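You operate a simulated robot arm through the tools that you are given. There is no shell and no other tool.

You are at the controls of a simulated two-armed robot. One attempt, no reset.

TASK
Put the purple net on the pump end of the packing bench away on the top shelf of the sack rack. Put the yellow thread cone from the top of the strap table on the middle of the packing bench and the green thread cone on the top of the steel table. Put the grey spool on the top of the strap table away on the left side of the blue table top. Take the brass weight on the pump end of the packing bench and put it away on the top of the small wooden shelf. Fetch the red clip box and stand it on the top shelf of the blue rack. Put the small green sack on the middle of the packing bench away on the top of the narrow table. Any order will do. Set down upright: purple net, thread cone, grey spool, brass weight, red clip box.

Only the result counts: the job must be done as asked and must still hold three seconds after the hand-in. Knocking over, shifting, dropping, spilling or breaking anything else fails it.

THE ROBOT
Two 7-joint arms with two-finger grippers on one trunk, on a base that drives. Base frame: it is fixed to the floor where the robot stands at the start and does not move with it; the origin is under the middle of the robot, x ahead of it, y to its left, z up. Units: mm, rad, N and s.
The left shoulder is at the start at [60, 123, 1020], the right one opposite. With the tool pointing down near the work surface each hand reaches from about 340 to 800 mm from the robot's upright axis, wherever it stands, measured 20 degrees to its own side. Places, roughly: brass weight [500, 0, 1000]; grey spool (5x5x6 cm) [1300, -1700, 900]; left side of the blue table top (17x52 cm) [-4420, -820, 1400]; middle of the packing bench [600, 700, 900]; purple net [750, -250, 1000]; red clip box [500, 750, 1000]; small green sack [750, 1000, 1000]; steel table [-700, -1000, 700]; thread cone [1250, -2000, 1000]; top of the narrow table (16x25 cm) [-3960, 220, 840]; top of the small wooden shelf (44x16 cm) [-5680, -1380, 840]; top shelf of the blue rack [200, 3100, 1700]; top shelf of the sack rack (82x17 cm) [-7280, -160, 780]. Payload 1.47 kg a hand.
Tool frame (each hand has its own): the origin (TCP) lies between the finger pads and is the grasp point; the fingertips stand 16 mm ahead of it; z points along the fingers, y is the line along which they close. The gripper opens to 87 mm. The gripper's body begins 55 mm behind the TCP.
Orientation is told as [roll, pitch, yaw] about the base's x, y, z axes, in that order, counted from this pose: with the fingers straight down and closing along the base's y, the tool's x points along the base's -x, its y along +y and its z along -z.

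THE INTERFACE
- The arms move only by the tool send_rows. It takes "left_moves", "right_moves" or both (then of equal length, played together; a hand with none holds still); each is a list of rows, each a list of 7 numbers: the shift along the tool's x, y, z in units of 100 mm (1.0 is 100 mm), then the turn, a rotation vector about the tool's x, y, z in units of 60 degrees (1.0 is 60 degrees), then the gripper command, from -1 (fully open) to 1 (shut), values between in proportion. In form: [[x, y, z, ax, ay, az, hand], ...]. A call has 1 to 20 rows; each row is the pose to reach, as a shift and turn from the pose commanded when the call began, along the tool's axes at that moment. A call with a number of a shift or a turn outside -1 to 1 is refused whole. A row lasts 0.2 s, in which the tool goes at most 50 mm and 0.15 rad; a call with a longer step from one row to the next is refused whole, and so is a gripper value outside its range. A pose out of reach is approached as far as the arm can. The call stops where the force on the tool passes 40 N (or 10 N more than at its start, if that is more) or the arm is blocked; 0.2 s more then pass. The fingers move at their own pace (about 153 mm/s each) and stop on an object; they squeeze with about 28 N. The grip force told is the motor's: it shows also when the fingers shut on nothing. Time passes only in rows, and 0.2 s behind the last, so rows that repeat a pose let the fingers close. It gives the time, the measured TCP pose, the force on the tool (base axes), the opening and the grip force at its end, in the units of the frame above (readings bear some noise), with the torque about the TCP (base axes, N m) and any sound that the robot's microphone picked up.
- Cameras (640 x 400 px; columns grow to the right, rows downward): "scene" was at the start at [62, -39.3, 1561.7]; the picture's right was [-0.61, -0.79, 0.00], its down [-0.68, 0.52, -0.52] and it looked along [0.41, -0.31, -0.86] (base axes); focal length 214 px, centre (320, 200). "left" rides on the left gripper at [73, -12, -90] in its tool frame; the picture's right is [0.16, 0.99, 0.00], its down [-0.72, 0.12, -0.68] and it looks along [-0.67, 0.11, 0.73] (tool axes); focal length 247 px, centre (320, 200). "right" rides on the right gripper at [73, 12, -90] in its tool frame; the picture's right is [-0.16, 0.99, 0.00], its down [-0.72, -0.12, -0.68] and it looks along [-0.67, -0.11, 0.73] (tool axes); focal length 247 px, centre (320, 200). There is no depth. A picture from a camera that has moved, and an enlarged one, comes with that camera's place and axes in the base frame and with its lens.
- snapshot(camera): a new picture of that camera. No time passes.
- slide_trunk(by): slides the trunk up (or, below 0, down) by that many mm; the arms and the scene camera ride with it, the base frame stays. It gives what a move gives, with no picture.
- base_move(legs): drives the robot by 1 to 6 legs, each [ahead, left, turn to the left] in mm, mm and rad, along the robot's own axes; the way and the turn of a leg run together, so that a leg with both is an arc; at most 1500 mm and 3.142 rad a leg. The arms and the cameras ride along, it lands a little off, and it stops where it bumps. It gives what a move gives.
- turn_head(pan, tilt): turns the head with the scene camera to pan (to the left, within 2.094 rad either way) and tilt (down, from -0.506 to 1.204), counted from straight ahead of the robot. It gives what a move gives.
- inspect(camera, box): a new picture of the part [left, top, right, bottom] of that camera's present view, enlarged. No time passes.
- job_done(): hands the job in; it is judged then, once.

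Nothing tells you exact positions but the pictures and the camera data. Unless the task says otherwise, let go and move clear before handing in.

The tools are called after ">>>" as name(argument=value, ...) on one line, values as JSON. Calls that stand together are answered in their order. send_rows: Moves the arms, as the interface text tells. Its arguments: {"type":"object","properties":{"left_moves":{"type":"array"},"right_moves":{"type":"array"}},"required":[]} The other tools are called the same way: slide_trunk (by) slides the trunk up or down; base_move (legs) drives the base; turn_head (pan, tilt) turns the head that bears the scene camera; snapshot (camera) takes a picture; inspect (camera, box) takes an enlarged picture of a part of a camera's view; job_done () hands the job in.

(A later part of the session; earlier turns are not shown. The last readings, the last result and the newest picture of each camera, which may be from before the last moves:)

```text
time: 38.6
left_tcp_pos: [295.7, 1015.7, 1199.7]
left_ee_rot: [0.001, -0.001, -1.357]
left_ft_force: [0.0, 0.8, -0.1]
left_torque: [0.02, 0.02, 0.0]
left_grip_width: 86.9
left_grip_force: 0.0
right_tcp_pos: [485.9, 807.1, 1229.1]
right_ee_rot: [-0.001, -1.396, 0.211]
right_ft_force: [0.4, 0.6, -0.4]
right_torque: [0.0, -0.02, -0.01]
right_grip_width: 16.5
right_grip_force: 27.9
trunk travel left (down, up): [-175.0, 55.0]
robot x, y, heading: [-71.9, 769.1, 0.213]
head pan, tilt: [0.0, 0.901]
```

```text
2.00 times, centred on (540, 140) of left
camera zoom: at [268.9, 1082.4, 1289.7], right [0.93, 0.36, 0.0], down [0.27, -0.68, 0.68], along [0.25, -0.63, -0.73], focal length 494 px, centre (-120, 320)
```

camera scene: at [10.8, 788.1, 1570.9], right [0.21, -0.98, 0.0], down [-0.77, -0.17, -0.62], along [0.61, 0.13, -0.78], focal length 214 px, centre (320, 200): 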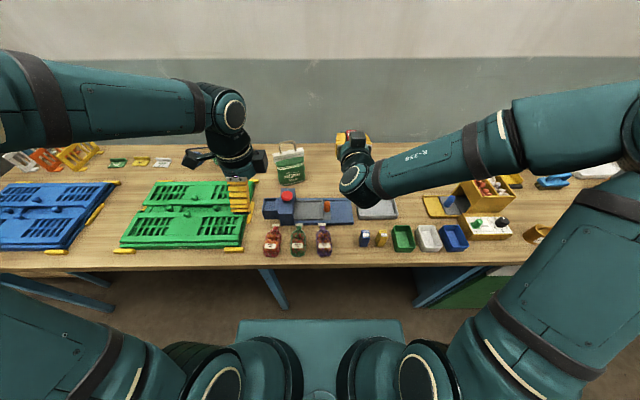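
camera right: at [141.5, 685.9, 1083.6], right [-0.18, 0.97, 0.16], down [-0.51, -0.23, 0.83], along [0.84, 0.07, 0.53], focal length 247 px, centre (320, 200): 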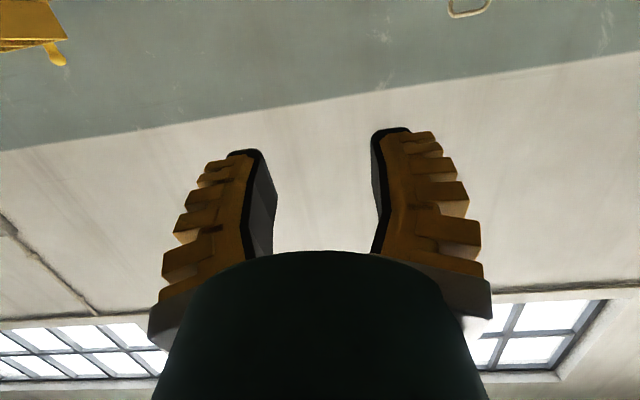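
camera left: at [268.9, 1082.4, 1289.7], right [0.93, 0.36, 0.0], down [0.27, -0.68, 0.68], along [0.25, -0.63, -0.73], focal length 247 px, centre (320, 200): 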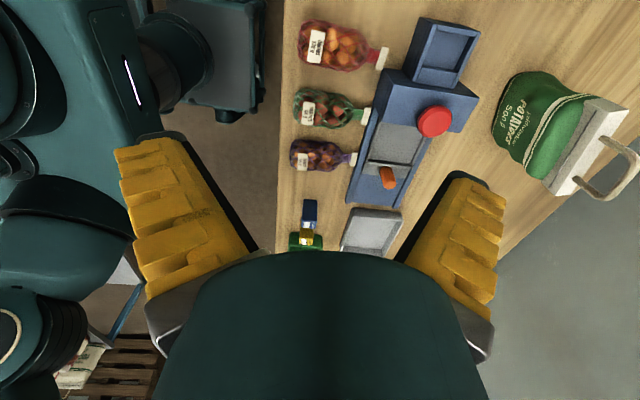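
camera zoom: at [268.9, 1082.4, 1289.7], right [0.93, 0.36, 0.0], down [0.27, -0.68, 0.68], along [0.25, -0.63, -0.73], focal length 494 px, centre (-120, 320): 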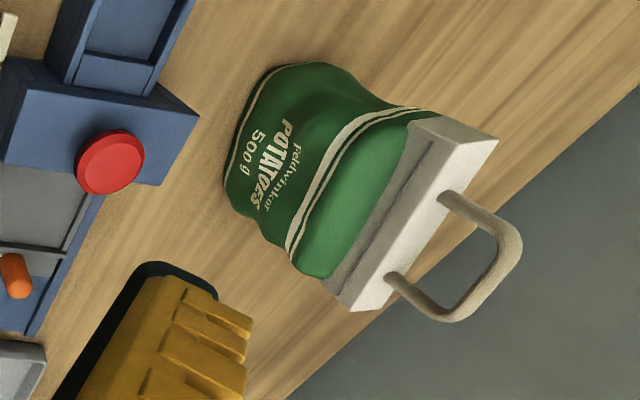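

The sack header's top centre triangulates to about (625, 1046, 1046), turned ~15° from the bench. I bring the left hand over it and align.

>>> send_rows(left_moves=[[-0.03, 0.25, 0, 0, 0, 0, -1], [-0.06, 0.5, 0, 0, 0, 0, -1], [-0.1, 0.75, 0, 0, 0, 0, -1], [-0.13, 1, 0, 0, 0, 0, -1]])

>>> send_rows(left_moves=[[-0.03, 0.25, 0, 0, 0, 0, -1], [-0.06, 0.5, 0, 0, 0, 0, -1], [-0.1, 0.75, 0, 0, 0, 0, -1], [-0.13, 1, 0, 0, 0, 0, -1]])

>>> send_rows(left_moves=[[-0.03, 0.25, 0, 0, 0, -0.1, -1], [-0.06, 0.5, 0, 0, 0, -0.2, -1], [-0.1, 0.75, 0, 0, 0, -0.267, -1], [-0.13, 1, 0, 0, 0, -0.267, -1]])

>>> snapshot(camera="left")

>>> inspect(camera="scene", box=[220, 100, 380, 220])

```text
time: 39.6
left_tcp_pos: [396.9, 1021.9, 1198.5]
left_ee_rot: [0.001, 0.001, -1.357]
left_ft_force: [0.3, 0.3, 0.3]
left_torque: [-0.02, -0.03, 0.0]
left_grip_width: 87.0
left_grip_force: 0.0
right_tcp_pos: [485.9, 806.0, 1228.7]
right_ee_rot: [-0.001, -1.397, 0.211]
right_ft_force: [0.0, 0.2, -0.9]
right_torque: [0.0, 0.0, -0.01]
right_grip_width: 16.5
right_grip_force: 28.0
trunk travel left (down, up): [-175.0, 55.0]
robot x, y, heading: [-74.4, 769.5, 0.212]
head pan, tilt: [0.0, 0.901]
```

```text
time: 40.6
left_tcp_pos: [497.9, 1029.7, 1197.1]
left_ee_rot: [-0.002, 0.0, -1.358]
left_ft_force: [0.4, 1.3, 0.2]
left_torque: [-0.02, 0.01, 0.02]
left_grip_width: 87.0
left_grip_force: 0.2
right_tcp_pos: [485.5, 805.0, 1229.6]
right_ee_rot: [0.001, -1.395, 0.211]
right_ft_force: [0.0, 0.1, -0.3]
right_torque: [-0.02, -0.02, 0.01]
right_grip_width: 16.2
right_grip_force: 27.6
trunk travel left (down, up): [-175.0, 55.0]
robot x, y, heading: [-71.7, 768.0, 0.209]
head pan, tilt: [0.0, 0.901]
```

```text
time: 41.6
left_tcp_pos: [597.2, 1039.6, 1199.1]
left_ee_rot: [-0.002, 0.0, -1.08]
left_ft_force: [0.9, -1.4, 0.3]
left_torque: [0.0, 0.02, 0.01]
left_grip_width: 87.1
left_grip_force: 0.2
right_tcp_pos: [486.4, 805.9, 1229.3]
right_ee_rot: [0.002, -1.396, 0.211]
right_ft_force: [0.6, 0.7, -0.2]
right_torque: [0.0, 0.01, 0.01]
right_grip_width: 16.4
right_grip_force: 28.1
trunk travel left (down, up): [-175.0, 55.0]
robot x, y, heading: [-74.4, 769.6, 0.211]
head pan, tilt: [0.0, 0.901]
```

```text
taken
camera left: at [552.0, 1096.5, 1289.5], right [0.8, 0.61, 0.0], down [0.45, -0.58, 0.68], along [0.41, -0.54, -0.73], focal length 247 px, centre (320, 200)
```

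left: 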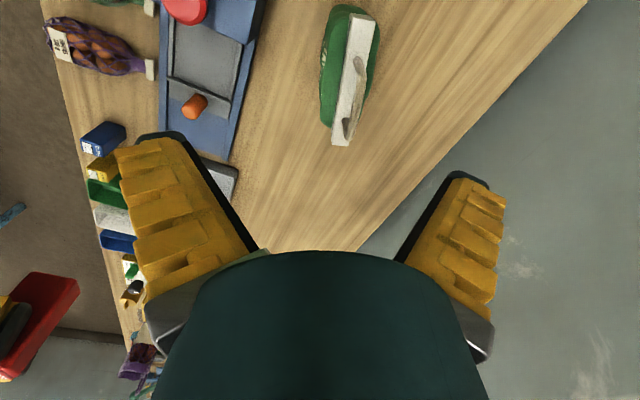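

```text
3.33 times, centred on (300, 160) of scene
camera zoom: at [11.1, 787.9, 1570.8], right [0.21, -0.98, 0.0], down [-0.77, -0.17, -0.62], along [0.61, 0.13, -0.78], focal length 715 px, centre (387, 333)
```

zoom: 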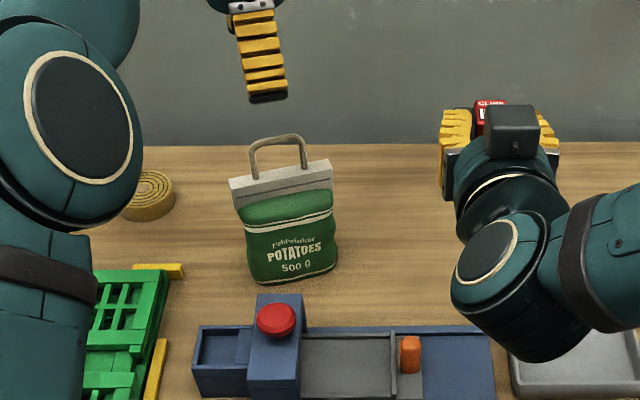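

>>> inspect(camera="left", box=[260, 0, 460, 160])

```text
2.50 times, centred on (360, 80) of left
camera zoom: at [552.0, 1096.5, 1289.5], right [0.8, 0.61, 0.0], down [0.45, -0.58, 0.68], along [0.41, -0.54, -0.73], focal length 617 px, centre (220, 500)
```

zoom: 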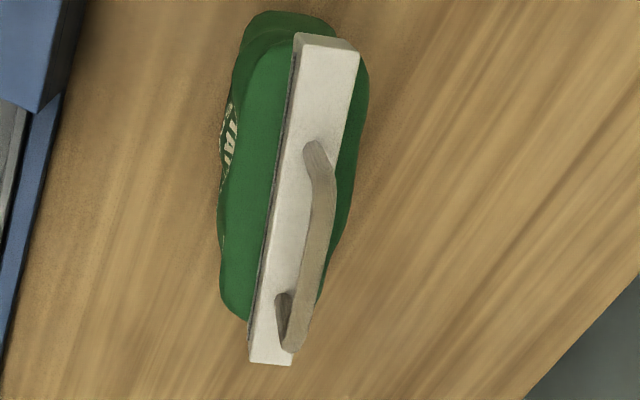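

The header bar is 18 mm thick, centred at about (626, 1046), direction known. I descend over it in two steps.

>>> send_rows(left_moves=[[-0.04, 0.14, 0.0, 0, 0, -0.05, -0.6], [-0.08, 0.28, 0.0, 0, 0, -0.05, -0.4], [-0.08, 0.28, 0.3, 0, 0, -0.05, -0.4], [-0.08, 0.28, 0.6, 0, 0, -0.05, -0.4], [-0.08, 0.28, 0.9, 0, 0, -0.05, -0.4]])

>>> snapshot(camera="left")

>>> inspect(camera="scene", box=[220, 100, 380, 220])

```text
time: 42.8
left_tcp_pos: [633.2, 1045.9, 1112.4]
left_ee_rot: [-0.001, 0.0, -1.027]
left_ft_force: [-0.6, 0.2, -0.2]
left_torque: [-0.01, 0.01, 0.01]
left_grip_width: 65.6
left_grip_force: 3.1
left hand out of reach, approached as far as the arm can: row 2, 3, 5
right_tcp_pos: [486.6, 805.5, 1229.6]
right_ee_rot: [0.001, -1.397, 0.212]
right_ft_force: [0.4, -0.5, -0.4]
right_torque: [-0.02, 0.03, 0.01]
right_grip_width: 16.4
right_grip_force: 28.2
trunk travel left (down, up): [-175.0, 55.0]
robot x, y, heading: [-74.2, 766.9, 0.217]
head pan, tilt: [0.0, 0.901]
```

```text
taken
camera left: at [584.4, 1102.5, 1202.8], right [0.76, 0.65, 0.0], down [0.47, -0.56, 0.68], along [0.44, -0.52, -0.73], focal length 247 px, centre (320, 200)
```

left: 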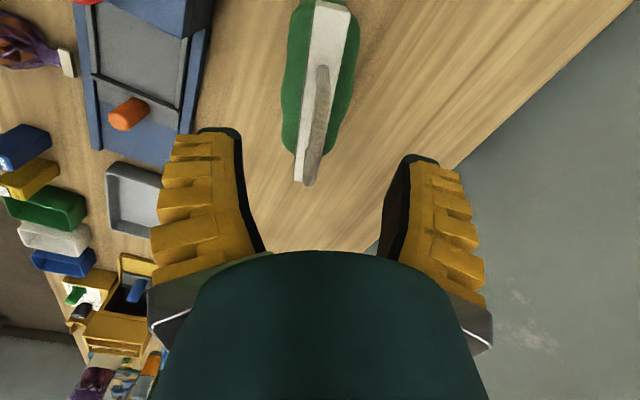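

```text
3.33 times, centred on (300, 160) of scene
camera zoom: at [10.7, 788.2, 1570.9], right [0.21, -0.98, 0.0], down [-0.77, -0.17, -0.62], along [0.61, 0.13, -0.78], focal length 715 px, centre (387, 333)
```

zoom: 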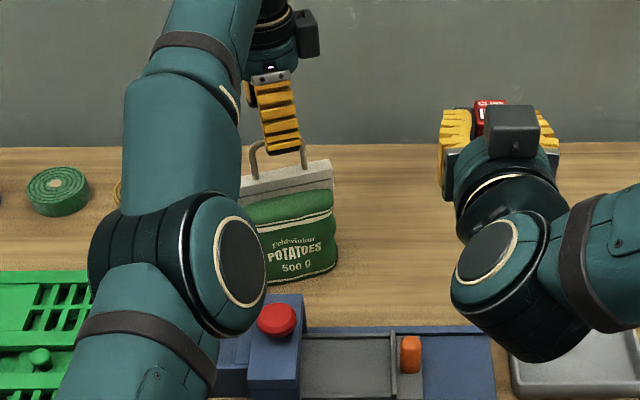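

The arm is near its reach limit; raising the trunk improves horizontal reach, so I slide it up first.

>>> slide_trunk(by=55)

>>> base_move(legs=[[15, 0, 0]])

>>> snapshot(camera="left")

```text
time: 43.7
left_tcp_pos: [631.1, 1046.4, 1168.4]
left_ee_rot: [-0.003, -0.001, -1.026]
left_ft_force: [-0.6, -0.9, -0.6]
left_torque: [0.02, 0.02, -0.01]
left_grip_width: 65.7
left_grip_force: 3.4
right_tcp_pos: [485.0, 806.0, 1284.5]
right_ee_rot: [0.0, -1.395, 0.214]
right_ft_force: [-0.4, 0.0, -0.7]
right_torque: [0.01, 0.0, 0.0]
right_grip_width: 16.3
right_grip_force: 27.9
trunk travel left (down, up): [-230.0, 0.0]
robot x, y, heading: [-68.2, 766.3, 0.209]
head pan, tilt: [0.0, 0.901]
```

```text
time: 44.5
left_tcp_pos: [646.7, 1050.6, 1167.8]
left_ee_rot: [-0.001, 0.0, -1.025]
left_ft_force: [-0.6, 0.4, 0.4]
left_torque: [0.02, -0.02, -0.01]
left_grip_width: 65.4
left_grip_force: 3.2
right_tcp_pos: [499.8, 810.0, 1285.0]
right_ee_rot: [-0.001, -1.399, 0.212]
right_ft_force: [0.5, 0.0, -0.1]
right_torque: [0.01, 0.01, 0.01]
right_grip_width: 16.2
right_grip_force: 28.1
trunk travel left (down, up): [-230.0, 0.0]
robot x, y, heading: [-55.8, 769.6, 0.208]
head pan, tilt: [0.0, 0.901]
```

```text
taken
camera left: at [597.9, 1105.4, 1259.0], right [0.76, 0.65, 0.0], down [0.47, -0.56, 0.68], along [0.44, -0.52, -0.73], focal length 247 px, centre (320, 200)
```

left: 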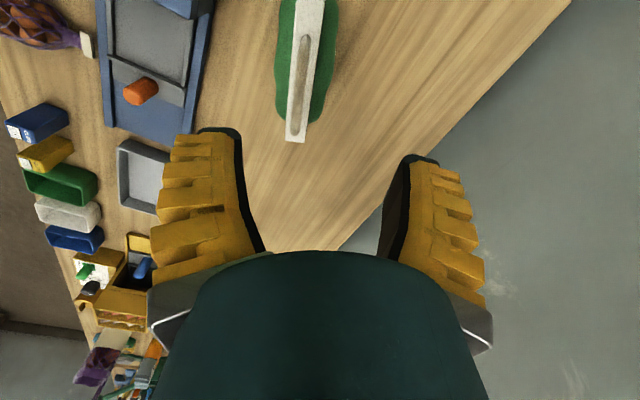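

>>> send_rows(left_moves=[[0.035, -0.1, 0.0, 0, 0, 0, -0.4], [0.07, -0.2, 0.0, 0, 0, 0, -0.4], [0.07, -0.2, 0.2, 0, 0, 0, -0.4], [0.07, -0.2, 0.4, 0, 0, 0, -0.4], [0.07, -0.2, 0.6, 0, 0, 0, -0.4], [0.07, -0.2, 0.8, 0, 0, 0, -0.4]])

>>> snapshot(camera="left")

>>> inspect(camera="scene", box=[220, 100, 380, 220])

```text
time: 45.9
left_tcp_pos: [656.8, 1051.7, 1091.5]
left_ee_rot: [-0.001, -0.001, -1.026]
left_ft_force: [-0.1, -0.1, 0.7]
left_torque: [0.0, 0.01, 0.0]
left_grip_width: 65.5
left_grip_force: 3.0
left hand out of reach, approached as far as the arm can: row 1, 2, 3, 4, 5, 6
right_tcp_pos: [500.5, 809.7, 1284.6]
right_ee_rot: [0.0, -1.397, 0.213]
right_ft_force: [0.1, -0.2, -0.3]
right_torque: [-0.01, 0.03, 0.03]
right_grip_width: 16.7
right_grip_force: 27.7
trunk travel left (down, up): [-230.0, 0.0]
robot x, y, heading: [-56.6, 770.5, 0.211]
head pan, tilt: [0.0, 0.901]
```

```text
taken
camera left: at [608.5, 1106.6, 1182.0], right [0.76, 0.65, 0.0], down [0.47, -0.56, 0.68], along [0.44, -0.52, -0.73], focal length 247 px, centre (320, 200)
```

left: 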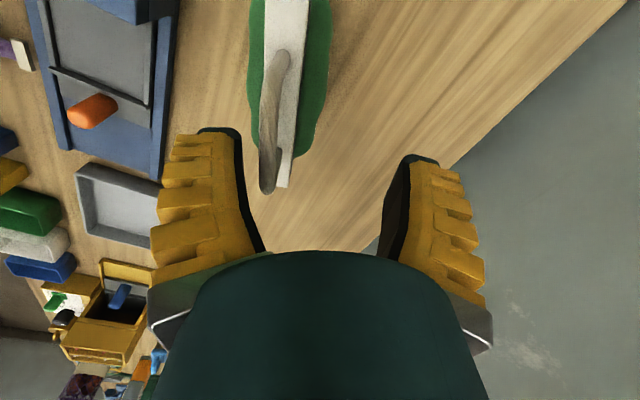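

```text
3.33 times, centred on (300, 160) of scene
camera zoom: at [24.8, 791.3, 1625.9], right [0.21, -0.98, 0.0], down [-0.77, -0.17, -0.62], along [0.61, 0.13, -0.78], focal length 715 px, centre (387, 333)
```

zoom: 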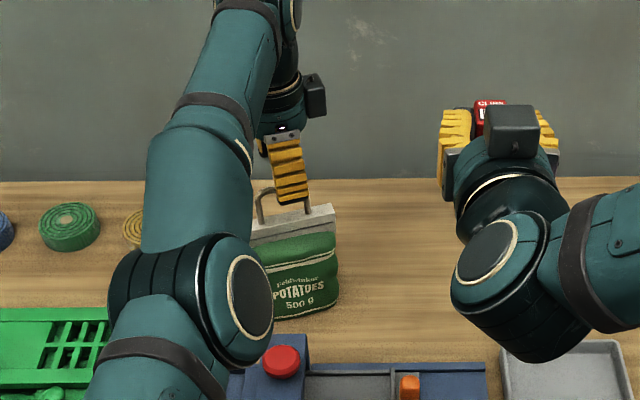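

The arm reports a limit at this wrist turn, drifting outward rather than reaching the bar. I raise the hand again before changing the stance.

>>> send_rows(left_moves=[[0, 0, -0.4, 0, 0, 0, -0.4], [0, 0, -0.8, 0, 0, 0, -0.6], [0, 0, -1, 0, 0, 0, -0.6], [0, 0, -1, 0, 0, 0, -0.6]])

>>> snapshot(camera="scene")

```text
time: 46.9
left_tcp_pos: [642.3, 1047.9, 1187.4]
left_ee_rot: [0.001, 0.0, -1.026]
left_ft_force: [-1.2, -0.2, -0.3]
left_torque: [-0.01, 0.03, 0.0]
left_grip_width: 72.8
left_grip_force: 2.3
left hand out of reach, approached as far as the arm can: row 1, 2, 3, 4
right_tcp_pos: [500.6, 808.4, 1284.1]
right_ee_rot: [0.003, -1.397, 0.211]
right_ft_force: [-0.8, 0.1, -0.2]
right_torque: [-0.01, -0.02, 0.0]
right_grip_width: 16.1
right_grip_force: 28.0
trunk travel left (down, up): [-230.0, 0.0]
robot x, y, heading: [-60.3, 772.6, 0.211]
head pan, tilt: [0.0, 0.901]
```

```text
taken
camera scene: at [25.0, 790.3, 1625.9], right [0.21, -0.98, 0.0], down [-0.77, -0.17, -0.62], along [0.61, 0.13, -0.78], focal length 214 px, centre (320, 200)
```

scene: 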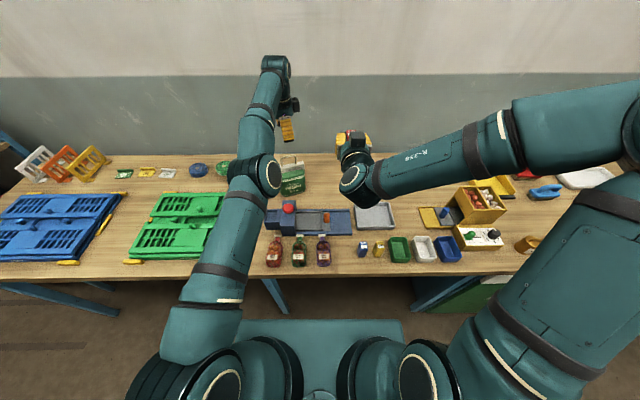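

The arm seems stuck nearly straight (elbow singularity). I pull the hand back toward the robot to bend the elbow again.

>>> send_rows(left_moves=[[0, -0.3, 0, 0, 0, 0, -0.6], [0, -0.6, 0, 0, 0, 0, -0.6], [0, -0.9, 0, 0, 0, 0, -0.6], [0, -1, 0, 0, 0, 0, -0.6], [0, -1, 0, 0, 0, 0, -0.6]])

>>> snapshot(camera="scene")

```text
time: 48.1
left_tcp_pos: [642.0, 1008.1, 1208.4]
left_ee_rot: [0.0, 0.0, -1.025]
left_ft_force: [-1.1, 0.2, 0.5]
left_torque: [0.02, -0.03, 0.0]
left_grip_width: 72.9
left_grip_force: 2.4
left hand out of reach, approached as far as the arm can: row 1, 2, 3, 4, 5
right_tcp_pos: [498.1, 807.8, 1284.9]
right_ee_rot: [0.003, -1.396, 0.211]
right_ft_force: [-0.1, -0.3, -1.4]
right_torque: [0.0, -0.01, 0.03]
right_grip_width: 16.4
right_grip_force: 28.0
trunk travel left (down, up): [-230.0, 0.0]
robot x, y, heading: [-60.1, 770.0, 0.218]
head pan, tilt: [0.0, 0.901]
```

```text
taken
camera scene: at [24.3, 790.6, 1625.9], right [0.21, -0.98, 0.0], down [-0.77, -0.17, -0.62], along [0.61, 0.13, -0.78], focal length 214 px, centre (320, 200)
```

scene: 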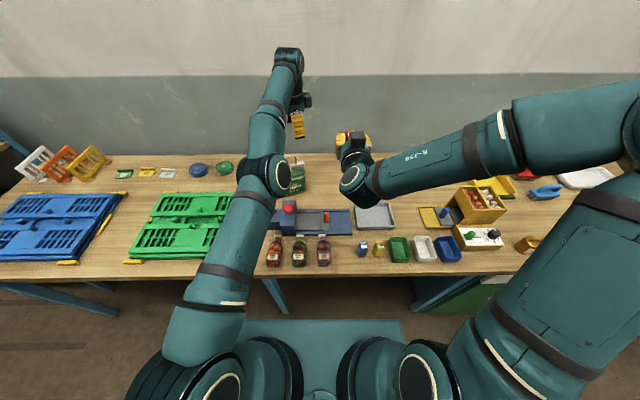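

>>> send_rows(left_moves=[[0, -0.3, -0.1, 0, 0, 0, -0.6], [0, -0.6, -0.2, 0, 0, 0, -0.6], [0, -0.9, -0.2, 0, 0, 0, -0.6], [0, -1, -0.2, 0, 0, 0, -0.6], [0, -1, -0.2, 0, 0, 0, -0.6], [0, -1, -0.2, 0, 0, 0, -0.6], [0, -1, -0.2, 0, 0, 0, -0.6], [0, -1, -0.2, 0, 0, 0, -0.6], [0, -1, -0.2, 0, 0, 0, -0.6], [0, -1, -0.2, 0, 0, 0, -0.6]])

>>> snapshot(camera="scene")

```text
time: 50.3
left_tcp_pos: [633.7, 963.4, 1248.0]
left_ee_rot: [-0.001, -0.001, -1.026]
left_ft_force: [-0.3, 0.2, -0.2]
left_torque: [-0.03, 0.0, -0.04]
left_grip_width: 72.9
left_grip_force: 2.5
left hand out of reach, approached as far as the arm can: row 1, 2, 3, 4, 5, 6, 7, 8, 9, 10
right_tcp_pos: [500.5, 809.0, 1285.2]
right_ee_rot: [-0.002, -1.397, 0.211]
right_ft_force: [-0.1, 0.3, -0.4]
right_torque: [0.04, 0.01, 0.0]
right_grip_width: 16.4
right_grip_force: 27.9
trunk travel left (down, up): [-230.0, 0.0]
robot x, y, heading: [-61.3, 772.3, 0.214]
head pan, tilt: [0.0, 0.901]
```

```text
taken
camera scene: at [24.5, 791.1, 1625.9], right [0.21, -0.98, 0.0], down [-0.77, -0.17, -0.62], along [0.61, 0.13, -0.78], focal length 214 px, centre (320, 200)
```

scene: 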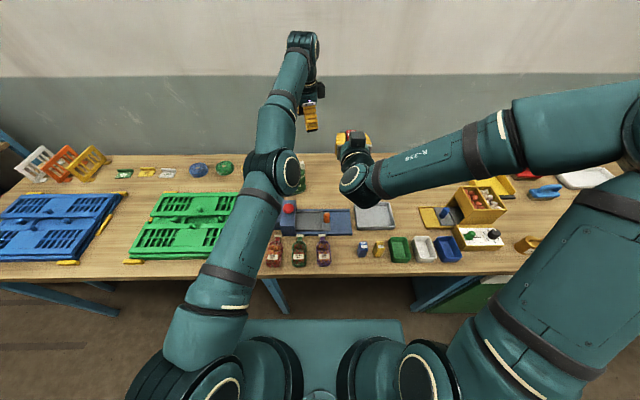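

The left arm got caught with its elbow stretched and low. I first clear the right hand (with the red box) farther right, then free the left arm by pitching its hand forward.

>>> send_rows(right_moves=[[0, -0.25, 0, 0, 0, 0, 1], [0, -0.5, 0, 0, 0, 0, 1], [0, -0.75, 0, 0, 0, 0, 1], [0, -1, 0, 0, 0, 0, 1]])

>>> send_rows(right_moves=[[0, -0.25, 0, 0, 0, 0, 1], [0, -0.5, 0, 0, 0, 0, 1], [0, -0.75, 0, 0, 0, 0, 1], [0, -1, 0, 0, 0, 0, 1]], left_moves=[[0, 0, 0, -0.14, 0, 0, -1], [0, 0, 0, -0.28, 0, 0, -1], [0, 0, 0, -0.42, 0, 0, -1], [0, 0, 0, -0.56, 0, 0, -1]])

>>> snapshot(camera="scene")

```text
time: 51.3
left_tcp_pos: [632.5, 961.9, 1246.8]
left_ee_rot: [-0.002, 0.002, -1.025]
left_ft_force: [1.0, -0.7, -0.8]
left_torque: [0.05, 0.01, 0.0]
left_grip_width: 73.1
left_grip_force: 2.3
right_tcp_pos: [520.6, 709.4, 1286.0]
right_ee_rot: [0.009, -1.398, 0.208]
right_ft_force: [-0.1, -0.2, -0.8]
right_torque: [0.0, 0.02, 0.01]
right_grip_width: 16.5
right_grip_force: 27.7
trunk travel left (down, up): [-230.0, 0.0]
robot x, y, heading: [-57.4, 767.2, 0.215]
head pan, tilt: [0.0, 0.901]
```

```text
time: 52.3
left_tcp_pos: [721.5, 950.5, 1278.6]
left_ee_rot: [0.589, 0.003, -1.028]
left_ft_force: [-0.2, -1.1, -0.3]
left_torque: [0.06, 0.01, 0.02]
left_grip_width: 87.4
left_grip_force: 0.2
left hand out of reach, approached as far as the arm can: row 1, 2, 3, 4
right_tcp_pos: [542.6, 609.7, 1285.9]
right_ee_rot: [0.008, -1.398, 0.202]
right_ft_force: [0.1, -0.1, -1.0]
right_torque: [-0.02, 0.02, 0.04]
right_grip_width: 16.3
right_grip_force: 28.2
trunk travel left (down, up): [-230.0, 0.0]
robot x, y, heading: [-54.8, 768.0, 0.213]
head pan, tilt: [0.0, 0.901]
```

```text
taken
camera scene: at [24.8, 788.2, 1625.9], right [0.21, -0.98, 0.0], down [-0.77, -0.16, -0.62], along [0.61, 0.13, -0.78], focal length 214 px, centre (320, 200)
```

scene: 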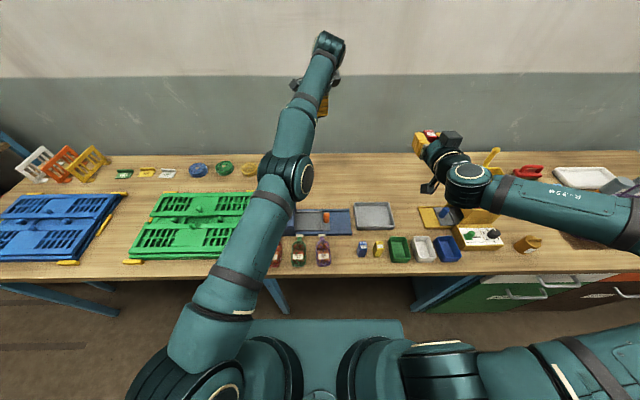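

>>> send_rows(left_moves=[[0.3, 0, 0, 0, 0, 0, -1], [0.6, 0, 0, 0, 0, 0, -1], [0.9, 0, 0, 0, 0, 0, -1], [1, 0, 0, 0, 0, 0, -1], [1, 0, 0, 0, 0, 0, -1], [1, 0, 0, 0, 0, 0, -1]])

>>> send_rows(left_moves=[[0.3, 0, 0, 0, 0, 0, -1], [0.6, 0, 0, 0, 0, 0, -1], [0.9, 0, 0, 0, 0, 0, -1], [1, 0, 0, 0, 0, 0, -1], [1, 0, 0, 0, 0, 0, -1], [1, 0, 0, 0, 0, 0, -1]])

>>> snapshot(camera="scene")

```text
time: 53.7
left_tcp_pos: [718.2, 1039.2, 1293.2]
left_ee_rot: [0.584, 0.0, -1.026]
left_ft_force: [-0.9, -0.4, 0.4]
left_torque: [-0.03, -0.01, -0.02]
left_grip_width: 87.1
left_grip_force: 0.0
left hand out of reach, approached as far as the arm can: row 1, 2, 3, 4, 5, 6
right_tcp_pos: [542.4, 612.8, 1285.8]
right_ee_rot: [0.002, -1.399, 0.212]
right_ft_force: [-0.2, 0.0, 0.0]
right_torque: [0.0, -0.02, 0.0]
right_grip_width: 16.9
right_grip_force: 27.7
trunk travel left (down, up): [-230.0, 0.0]
robot x, y, heading: [-54.5, 771.6, 0.212]
head pan, tilt: [0.0, 0.901]
```

```text
time: 55.1
left_tcp_pos: [704.4, 1129.9, 1306.7]
left_ee_rot: [0.585, 0.001, -1.027]
left_ft_force: [0.0, -0.1, 0.4]
left_torque: [-0.01, -0.02, 0.02]
left_grip_width: 86.9
left_grip_force: 0.2
left hand out of reach, approached as far as the arm can: row 1, 2, 3, 4, 5, 6
right_tcp_pos: [542.0, 613.4, 1284.5]
right_ee_rot: [0.0, -1.398, 0.213]
right_ft_force: [0.0, -0.4, 0.2]
right_torque: [-0.02, 0.0, -0.02]
right_grip_width: 16.5
right_grip_force: 28.2
trunk travel left (down, up): [-230.0, 0.0]
robot x, y, heading: [-56.9, 766.8, 0.212]
head pan, tilt: [0.0, 0.901]
```

```text
taken
camera scene: at [24.5, 791.2, 1625.9], right [0.21, -0.98, 0.0], down [-0.77, -0.17, -0.62], along [0.61, 0.13, -0.78], focal length 214 px, centre (320, 200)
```

scene: 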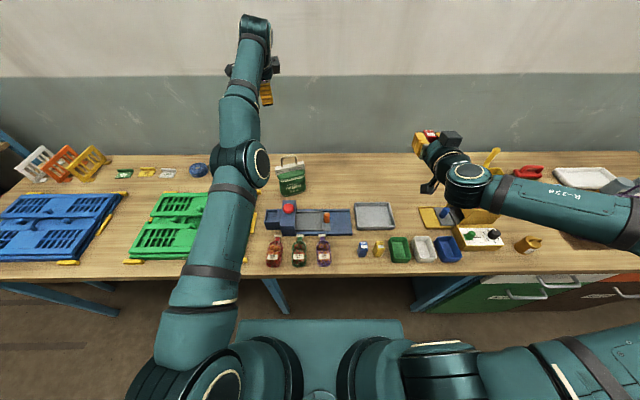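

>>> send_rows(left_moves=[[0, -0.15, 0.2, 0, 0, 0, -1], [0, -0.3, 0.45, 0, 0, 0, -1], [0, -0.45, 0.68, 0, 0, 0, -1], [0, -0.553, 0.833, 0, 0, 0, -1], [0, -0.553, 0.833, 0, 0, 0, -1], [0, -0.553, 0.833, 0, 0, 0, -1]])

>>> send_rows(left_moves=[[0, -0.15, 0.2, 0, 0, 0, -1], [0, -0.3, 0.45, 0, 0, 0, -1], [0, -0.45, 0.68, 0, 0, 0, -1], [0, -0.553, 0.833, 0, 0, 0, -1], [0, -0.553, 0.833, 0, 0, 0, -1], [0, -0.553, 0.833, 0, 0, 0, -1]])

```text
time: 56.5
left_tcp_pos: [731.6, 1133.1, 1209.2]
left_ee_rot: [0.584, -0.001, -1.027]
left_ft_force: [-0.1, -0.9, 0.7]
left_torque: [-0.04, 0.0, -0.03]
left_grip_width: 87.0
left_grip_force: 0.0
left hand out of reach, approached as far as the arm can: row 1, 2, 3, 4, 5, 6
right_tcp_pos: [541.9, 612.3, 1286.0]
right_ee_rot: [0.0, -1.398, 0.213]
right_ft_force: [0.1, -0.3, 0.1]
right_torque: [0.04, -0.01, 0.0]
right_grip_width: 16.2
right_grip_force: 28.2
trunk travel left (down, up): [-230.0, 0.0]
robot x, y, heading: [-58.7, 771.5, 0.211]
head pan, tilt: [0.0, 0.901]
```

```text
time: 57.9
left_tcp_pos: [744.0, 1134.6, 1110.9]
left_ee_rot: [0.584, 0.0, -1.025]
left_ft_force: [-0.4, 0.2, -0.2]
left_torque: [-0.03, -0.03, 0.0]
left_grip_width: 87.0
left_grip_force: 0.1
left hand out of reach, approached as far as the arm can: row 1, 2, 3, 4, 5, 6
right_tcp_pos: [542.0, 612.8, 1284.9]
right_ee_rot: [-0.001, -1.397, 0.214]
right_ft_force: [-0.3, 0.1, 0.2]
right_torque: [0.03, -0.01, -0.02]
right_grip_width: 16.6
right_grip_force: 28.1
trunk travel left (down, up): [-230.0, 0.0]
robot x, y, heading: [-57.7, 769.9, 0.209]
head pan, tilt: [0.0, 0.901]
```

>>> send_rows(left_moves=[[0.013, -0.045, -0.017, 0, 0, 0, -1], [0.027, -0.09, -0.034, 0, 0, 0, -1], [0.04, -0.137, -0.05, 0, 0, 0, -1], [0.054, -0.18, -0.068, 0, 0, 0, -1], [0.067, -0.23, -0.085, 0, 0, 0, -1], [0.08, -0.27, -0.1, 0, 0, 0, -1], [0.107, -0.364, -0.136, 0, 0, 0, -1], [0.134, -0.455, -0.17, 0, 0, 0, -1], [0.16, -0.546, -0.204, 0, 0, 0, -1]])

>>> snapshot(camera="scene")

```text
time: 59.9
left_tcp_pos: [744.1, 1132.4, 1105.2]
left_ee_rot: [0.584, 0.0, -1.027]
left_ft_force: [-0.7, 0.7, -0.3]
left_torque: [0.0, 0.02, -0.03]
left_grip_width: 87.2
left_grip_force: 0.1
left hand out of reach, approached as far as the arm can: row 1, 2, 3, 4, 5, 6, 7, 8, 9
right_tcp_pos: [542.8, 612.8, 1285.8]
right_ee_rot: [0.0, -1.396, 0.212]
right_ft_force: [0.4, 0.7, 0.0]
right_torque: [0.02, 0.01, 0.0]
right_grip_width: 16.4
right_grip_force: 27.8
trunk travel left (down, up): [-230.0, 0.0]
robot x, y, heading: [-56.5, 770.1, 0.215]
head pan, tilt: [0.0, 0.901]
```

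```text
taken
camera scene: at [24.5, 791.1, 1625.9], right [0.21, -0.98, 0.0], down [-0.77, -0.17, -0.62], along [0.61, 0.13, -0.78], focal length 214 px, centre (320, 200)
```

scene: 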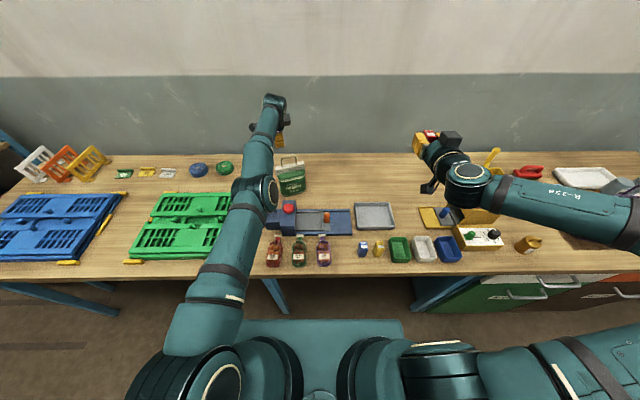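

>>> send_rows(left_moves=[[0.04, -0.05, -0.16, 0, 0, 0, -1], [0.08, -0.1, -0.33, 0, 0, 0, -1], [0.12, -0.16, -0.5, 0, 0, 0, -1], [0.16, -0.2, -0.66, 0, 0, 0, -1], [0.2, -0.26, -0.85, 0, 0, 0, -1], [0.2, -0.4, -0.9, 0, 0, 0, -1], [0.2, -0.6, -0.95, 0, 0, 0, -1], [0.25, -0.8, -1, 0, 0, 0, -1], [0.25, -1, -1, 0, 0, 0, -1]])

```text
time: 61.9
left_tcp_pos: [612.5, 1082.7, 1135.1]
left_ee_rot: [0.589, -0.001, -1.026]
left_ft_force: [0.2, -0.2, -0.6]
left_torque: [-0.04, 0.02, 0.01]
left_grip_width: 87.0
left_grip_force: 0.1
left hand out of reach, approached as far as the arm can: row 1, 2, 3, 4, 5
right_tcp_pos: [540.2, 613.6, 1285.7]
right_ee_rot: [-0.003, -1.399, 0.216]
right_ft_force: [-0.4, -0.5, -0.2]
right_torque: [-0.01, -0.01, -0.01]
right_grip_width: 16.4
right_grip_force: 28.0
trunk travel left (down, up): [-230.0, 0.0]
robot x, y, heading: [-57.6, 770.4, 0.211]
head pan, tilt: [0.0, 0.901]
```

Freed. The elbow must bend by moving up and inward together; I continue retracting and return the hand to pointing down.

>>> send_rows(left_moves=[[0.03, 0.1, -0.25, 0, 0, 0, -1], [0.06, 0.1, -0.45, 0, 0, 0, -1], [0.12, 0, -0.6, 0, 0, 0, -1], [0.2, -0.2, -0.73, 0, 0, 0, -1], [0.28, -0.45, -0.9, 0.14, 0, 0, -1], [0.33, -0.65, -1, 0.28, 0, 0, -1], [0.33, -0.85, -1, 0.42, 0, 0, -1], [0.33, -0.95, -1, 0.56, 0, 0, -1]])

>>> snapshot(camera="scene")

```text
time: 63.7
left_tcp_pos: [481.9, 1042.0, 1163.6]
left_ee_rot: [-0.004, 0.0, -1.027]
left_ft_force: [0.9, 0.3, 0.4]
left_torque: [-0.05, 0.0, 0.02]
left_grip_width: 86.8
left_grip_force: 0.1
right_tcp_pos: [541.3, 613.2, 1286.3]
right_ee_rot: [0.0, -1.397, 0.215]
right_ft_force: [-0.1, 0.2, -0.8]
right_torque: [-0.03, 0.01, -0.01]
right_grip_width: 16.4
right_grip_force: 27.8
trunk travel left (down, up): [-230.0, 0.0]
robot x, y, heading: [-58.7, 769.0, 0.217]
head pan, tilt: [0.0, 0.901]
```

```text
taken
camera scene: at [25.2, 791.6, 1625.9], right [0.21, -0.98, 0.0], down [-0.77, -0.17, -0.62], along [0.61, 0.13, -0.78], focal length 214 px, centre (320, 200)
```

scene: 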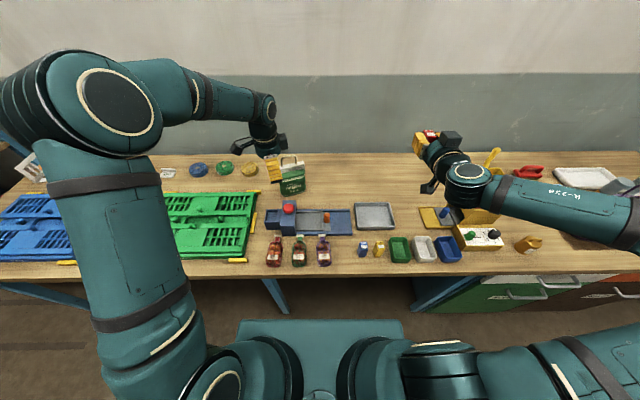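

Elbow is healthy again. I go over the sack header at a lower height so the arm stays bent.

>>> send_rows(left_moves=[[0, 0, 0.19, 0, 0, 0, -0.6], [0, 0, 0.37, 0, 0, 0, -0.6], [-0.2, 0.3, 0.37, 0, 0, 0, -0.6], [-0.4, 0.6, 0.37, 0, 0, 0, -0.6], [-0.6, 0.95, 0.37, 0, 0, 0, -0.6]])

>>> snapshot(camera="left")

```text
time: 64.9
left_tcp_pos: [595.3, 1038.6, 1128.1]
left_ee_rot: [-0.002, 0.0, -1.025]
left_ft_force: [0.3, -0.7, 0.3]
left_torque: [0.0, 0.0, 0.0]
left_grip_width: 73.4
left_grip_force: 2.6
right_tcp_pos: [544.3, 612.7, 1285.4]
right_ee_rot: [0.004, -1.396, 0.212]
right_ft_force: [0.2, 0.2, -0.9]
right_torque: [0.0, -0.01, 0.01]
right_grip_width: 16.5
right_grip_force: 28.1
trunk travel left (down, up): [-230.0, 0.0]
robot x, y, heading: [-59.1, 772.6, 0.213]
head pan, tilt: [0.0, 0.901]
```

```text
taken
camera left: at [546.7, 1095.6, 1217.0], right [0.76, 0.65, 0.0], down [0.48, -0.56, 0.68], along [0.44, -0.52, -0.73], focal length 247 px, centre (320, 200)
```

left: 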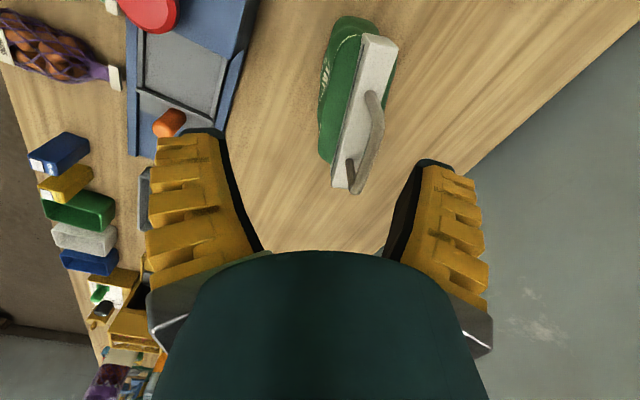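

>>> send_rows(left_moves=[[-0.05, 0.15, 0, 0, 0, 0, -0.5], [-0.09, 0.3, 0, 0, 0, 0, -0.5], [-0.09, 0.3, 0.15, 0, 0, 0, -0.5], [-0.09, 0.3, 0.3, 0, 0, 0, -0.5], [-0.09, 0.3, 0.45, 0, 0, 0, -0.5]])

>>> snapshot(camera="left")

>>> inspect(camera="scene", box=[220, 100, 380, 220])

```text
time: 66.1
left_tcp_pos: [625.1, 1045.9, 1082.1]
left_ee_rot: [0.0, 0.0, -1.028]
left_ft_force: [-0.3, 0.0, 0.1]
left_torque: [-0.02, -0.02, 0.03]
left_grip_width: 69.4
left_grip_force: 2.8
right_tcp_pos: [542.4, 613.2, 1285.9]
right_ee_rot: [0.0, -1.397, 0.212]
right_ft_force: [-0.8, -0.4, -0.3]
right_torque: [0.01, -0.01, 0.02]
right_grip_width: 16.3
right_grip_force: 28.4
trunk travel left (down, up): [-230.0, 0.0]
robot x, y, heading: [-58.6, 770.0, 0.203]
head pan, tilt: [0.0, 0.901]
```

```text
taken
camera left: at [576.2, 1101.2, 1171.7], right [0.76, 0.65, 0.0], down [0.47, -0.56, 0.68], along [0.44, -0.52, -0.73], focal length 247 px, centre (320, 200)
```

left: 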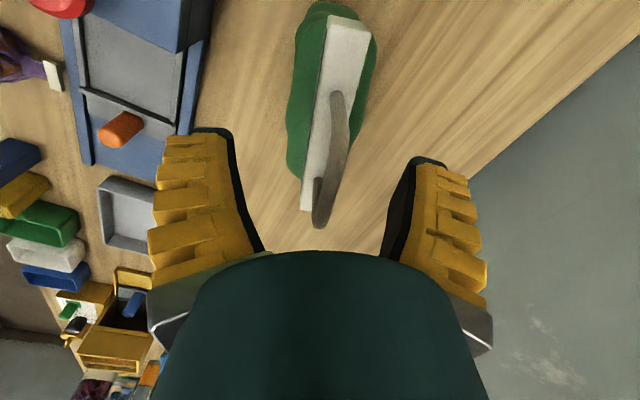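

```text
3.33 times, centred on (300, 160) of scene
camera zoom: at [24.6, 791.3, 1625.9], right [0.21, -0.98, 0.0], down [-0.77, -0.17, -0.62], along [0.61, 0.13, -0.78], focal length 715 px, centre (387, 333)
```

zoom: 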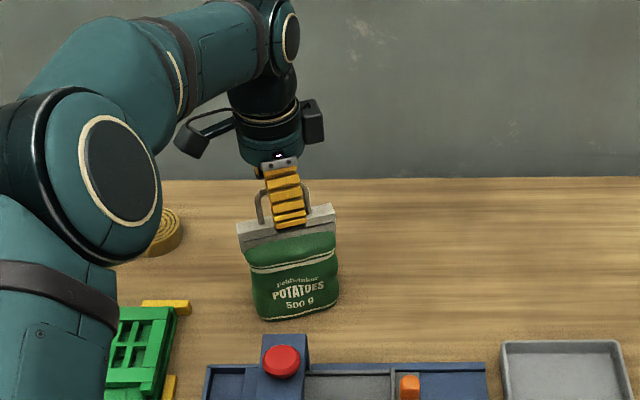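

>>> send_rows(left_moves=[[0, 0, 0.13, 0, 0, 0, -0.5], [0, 0, 0.26, 0, 0, 0, -0.5], [0, 0, 0.38, 0, 0, 0, -0.5], [0, 0, 0.38, 0, 0, 0, 1], [0, 0, 0.38, 0, 0, 0, 1], [0, 0, 0.38, 0, 0, 0, 1], [0, 0, 0.38, 0, 0, 0, 1]])

>>> inspect(camera="scene", box=[220, 100, 380, 220])

>>> snapshot(camera="left")

```text
time: 67.7
left_tcp_pos: [624.3, 1045.9, 1044.5]
left_ee_rot: [0.001, 0.0, -1.027]
left_ft_force: [1.7, 0.6, 8.0]
left_torque: [-0.02, -0.07, -0.08]
left_grip_width: 13.2
left_grip_force: 28.2
right_tcp_pos: [540.6, 612.7, 1286.7]
right_ee_rot: [0.001, -1.396, 0.213]
right_ft_force: [0.1, -0.1, -0.5]
right_torque: [-0.03, 0.03, 0.02]
right_grip_width: 16.2
right_grip_force: 28.1
trunk travel left (down, up): [-230.0, 0.0]
robot x, y, heading: [-59.8, 770.5, 0.215]
head pan, tilt: [0.0, 0.901]
```

```text
3.33 times, centred on (300, 160) of scene
camera zoom: at [23.8, 790.9, 1626.0], right [0.21, -0.98, 0.0], down [-0.77, -0.17, -0.62], along [0.61, 0.13, -0.78], focal length 715 px, centre (387, 333)
```

zoom: 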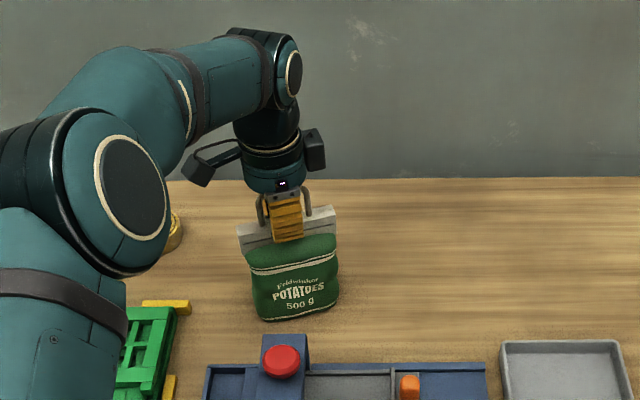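

```text
taken
camera left: at [575.8, 1101.9, 1135.2], right [0.76, 0.65, 0.0], down [0.47, -0.56, 0.68], along [0.44, -0.52, -0.73], focal length 247 px, centre (320, 200)
```

left: 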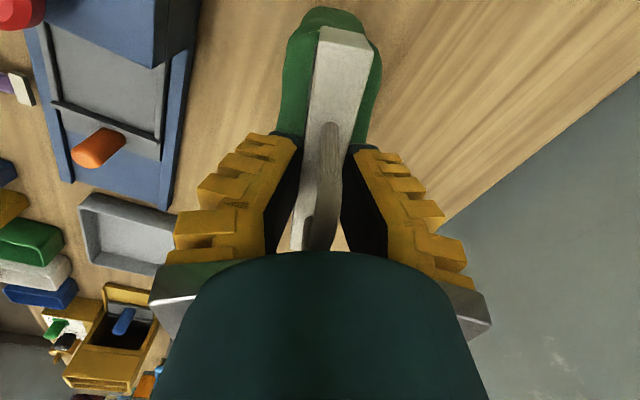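

Bar gripped firmly. I lift and draw the sack back toward the robot.

>>> send_rows(left_moves=[[0, 0, -0.15, 0, 0, 0, 1], [0, 0, -0.35, 0, 0, 0, 1], [0, 0, -0.6, 0, 0, 0, 1], [0.1, -0.28, -0.8, 0, 0, 0, 1], [0.2, -0.6, -0.95, 0, 0, 0, 1], [0.33, -0.94, -1, 0, 0, 0, 1]])

>>> snapshot(camera="left")

>>> snapshot(camera="scene")

```text
time: 69.1
left_tcp_pos: [526.7, 1026.2, 1144.5]
left_ee_rot: [0.0, -0.001, -1.025]
left_ft_force: [-0.3, 0.2, -5.2]
left_torque: [0.04, 0.06, 0.0]
left_grip_width: 8.1
left_grip_force: 28.4
right_tcp_pos: [540.7, 613.3, 1286.8]
right_ee_rot: [-0.001, -1.399, 0.215]
right_ft_force: [-1.1, -0.3, -0.5]
right_torque: [0.0, 0.01, 0.04]
right_grip_width: 16.3
right_grip_force: 28.2
trunk travel left (down, up): [-230.0, 0.0]
robot x, y, heading: [-57.4, 772.8, 0.216]
head pan, tilt: [0.0, 0.901]
```

```text
taken
camera left: at [478.4, 1080.8, 1234.9], right [0.76, 0.65, 0.0], down [0.47, -0.56, 0.68], along [0.44, -0.52, -0.73], focal length 247 px, centre (320, 200)
```

left: 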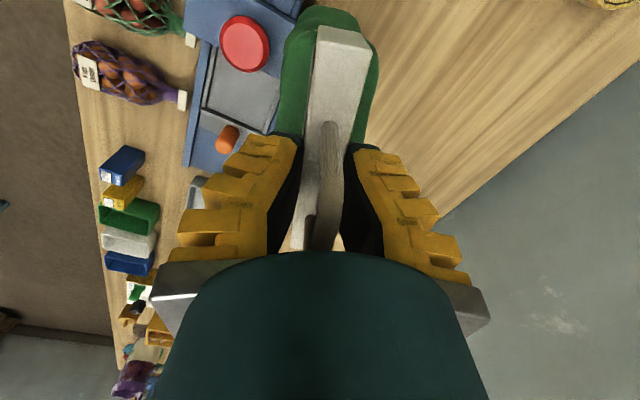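

```text
taken
camera scene: at [22.9, 791.3, 1626.0], right [0.21, -0.98, 0.0], down [-0.77, -0.17, -0.62], along [0.61, 0.13, -0.78], focal length 214 px, centre (320, 200)
```

scene: 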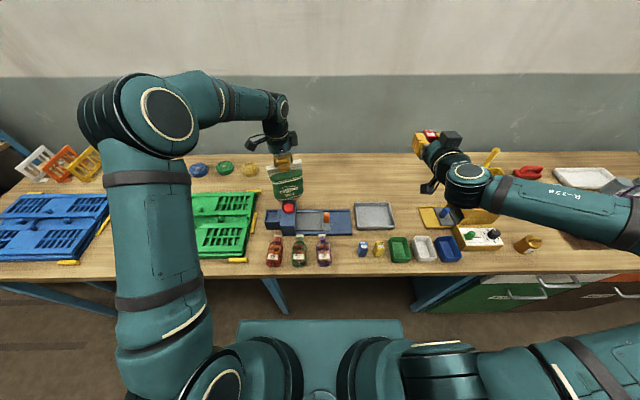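

Both objects are held. I tuck the sack in a bit more, back away from the bench and look at the blue rack.

>>> send_rows(left_moves=[[0.08, -0.23, -0.15, 0, 0, 0, 1], [0.16, -0.47, -0.3, 0, 0, 0, 1], [0.25, -0.7, -0.45, 0, 0, 0, 1], [0.33, -0.94, -0.6, 0, 0, 0, 1]])

>>> base_move(legs=[[-450, 0, 0], [0, 700, 0]])

>>> turn_head(pan=0.7, tilt=0.15)

>>> snapshot(camera="scene")

```text
time: 70.1
left_tcp_pos: [428.3, 1004.4, 1203.7]
left_ee_rot: [0.001, 0.001, -1.027]
left_ft_force: [-1.0, -0.7, -5.6]
left_torque: [0.01, 0.04, 0.02]
left_grip_width: 8.1
left_grip_force: 28.4
right_tcp_pos: [540.2, 612.7, 1285.9]
right_ee_rot: [0.001, -1.397, 0.213]
right_ft_force: [0.5, -0.7, -0.5]
right_torque: [0.0, 0.03, 0.02]
right_grip_width: 16.1
right_grip_force: 27.8
trunk travel left (down, up): [-230.0, 0.0]
robot x, y, heading: [-58.5, 772.9, 0.213]
head pan, tilt: [0.0, 0.901]
```

```text
time: 78.9
left_tcp_pos: [-167.3, 1597.9, 1204.3]
left_ee_rot: [-0.001, -0.001, -1.004]
left_ft_force: [0.2, 0.0, -5.5]
left_torque: [-0.01, 0.06, 0.02]
left_grip_width: 7.0
left_grip_force: 28.3
right_tcp_pos: [-46.6, 1208.9, 1285.6]
right_ee_rot: [0.001, -1.397, 0.238]
right_ft_force: [0.3, 0.0, -0.4]
right_torque: [-0.02, 0.01, 0.0]
right_grip_width: 16.5
right_grip_force: 27.9
trunk travel left (down, up): [-230.0, 0.0]
robot x, y, heading: [-649.9, 1356.6, 0.236]
head pan, tilt: [0.0, 0.901]
```

```text
time: 80.0
left_tcp_pos: [-168.3, 1597.9, 1201.8]
left_ee_rot: [-0.002, -0.001, -1.003]
left_ft_force: [0.5, 0.4, -6.5]
left_torque: [0.02, 0.04, -0.02]
left_grip_width: 7.0
left_grip_force: 27.8
right_tcp_pos: [-46.5, 1208.9, 1285.5]
right_ee_rot: [0.0, -1.396, 0.235]
right_ft_force: [-0.5, 1.2, 0.0]
right_torque: [-0.01, 0.01, 0.03]
right_grip_width: 16.4
right_grip_force: 28.0
trunk travel left (down, up): [-230.0, 0.0]
robot x, y, heading: [-647.2, 1354.7, 0.235]
head pan, tilt: [0.7, 0.15]
```

```text
taken
camera scene: at [-585.2, 1432.0, 1692.1], right [0.8, -0.59, 0.0], down [-0.09, -0.12, -0.99], along [0.59, 0.8, -0.15], focal length 214 px, centre (320, 200)
```

scene: 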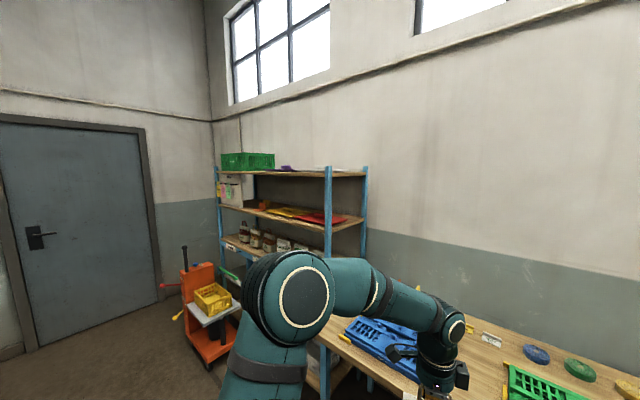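

>>> turn_head(pan=0.7, tilt=0.5)

>>> snapshot(camera="scene")

>>> turn_head(pan=0.8, tilt=0.0)

>>> inspect(camera="scene", box=[200, 170, 400, 295])

```text
time: 80.9
left_tcp_pos: [-167.7, 1597.4, 1203.0]
left_ee_rot: [-0.002, 0.0, -1.003]
left_ft_force: [0.1, 0.3, -6.2]
left_torque: [0.03, 0.0, 0.01]
left_grip_width: 6.6
left_grip_force: 27.7
right_tcp_pos: [-46.0, 1208.0, 1284.8]
right_ee_rot: [0.0, -1.397, 0.236]
right_ft_force: [-0.1, -1.3, -0.3]
right_torque: [-0.01, -0.01, -0.01]
right_grip_width: 16.4
right_grip_force: 28.4
trunk travel left (down, up): [-230.0, 0.0]
robot x, y, heading: [-650.4, 1350.1, 0.234]
head pan, tilt: [0.7, 0.499]
```

```text
taken
camera scene: at [-586.3, 1430.6, 1659.8], right [0.8, -0.59, 0.0], down [-0.28, -0.38, -0.88], along [0.52, 0.71, -0.48], focal length 214 px, centre (320, 200)
```

scene: 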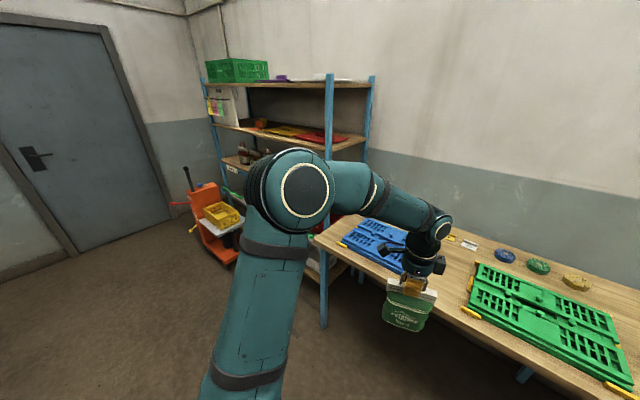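

```text
time: 81.8
left_tcp_pos: [-167.6, 1598.2, 1203.0]
left_ee_rot: [-0.002, 0.002, -1.004]
left_ft_force: [0.0, 0.2, -4.7]
left_torque: [0.01, 0.05, -0.03]
left_grip_width: 6.9
left_grip_force: 27.2
right_tcp_pos: [-46.0, 1208.6, 1286.1]
right_ee_rot: [0.001, -1.397, 0.235]
right_ft_force: [0.1, -0.4, -0.7]
right_torque: [-0.02, 0.02, -0.01]
right_grip_width: 16.7
right_grip_force: 28.0
trunk travel left (down, up): [-230.0, 0.0]
robot x, y, heading: [-649.4, 1350.7, 0.237]
head pan, tilt: [0.799, 0.0]
```

```text
3.20 times, centred on (300, 232) of scene
camera zoom: at [-594.3, 1434.8, 1705.8], right [0.86, -0.51, 0.0], down [0.0, 0.0, -1.0], along [0.51, 0.86, 0.0], focal length 686 px, centre (384, 96)
```

zoom: 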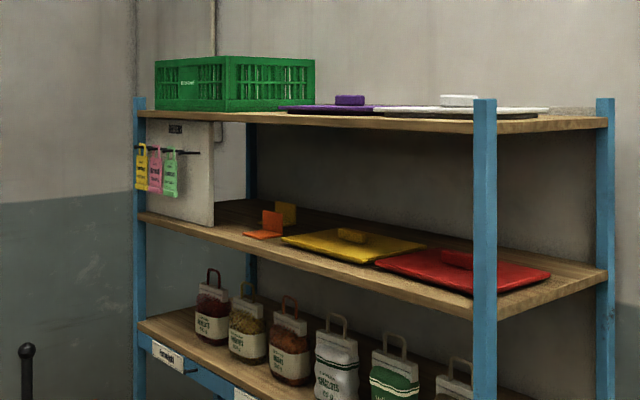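

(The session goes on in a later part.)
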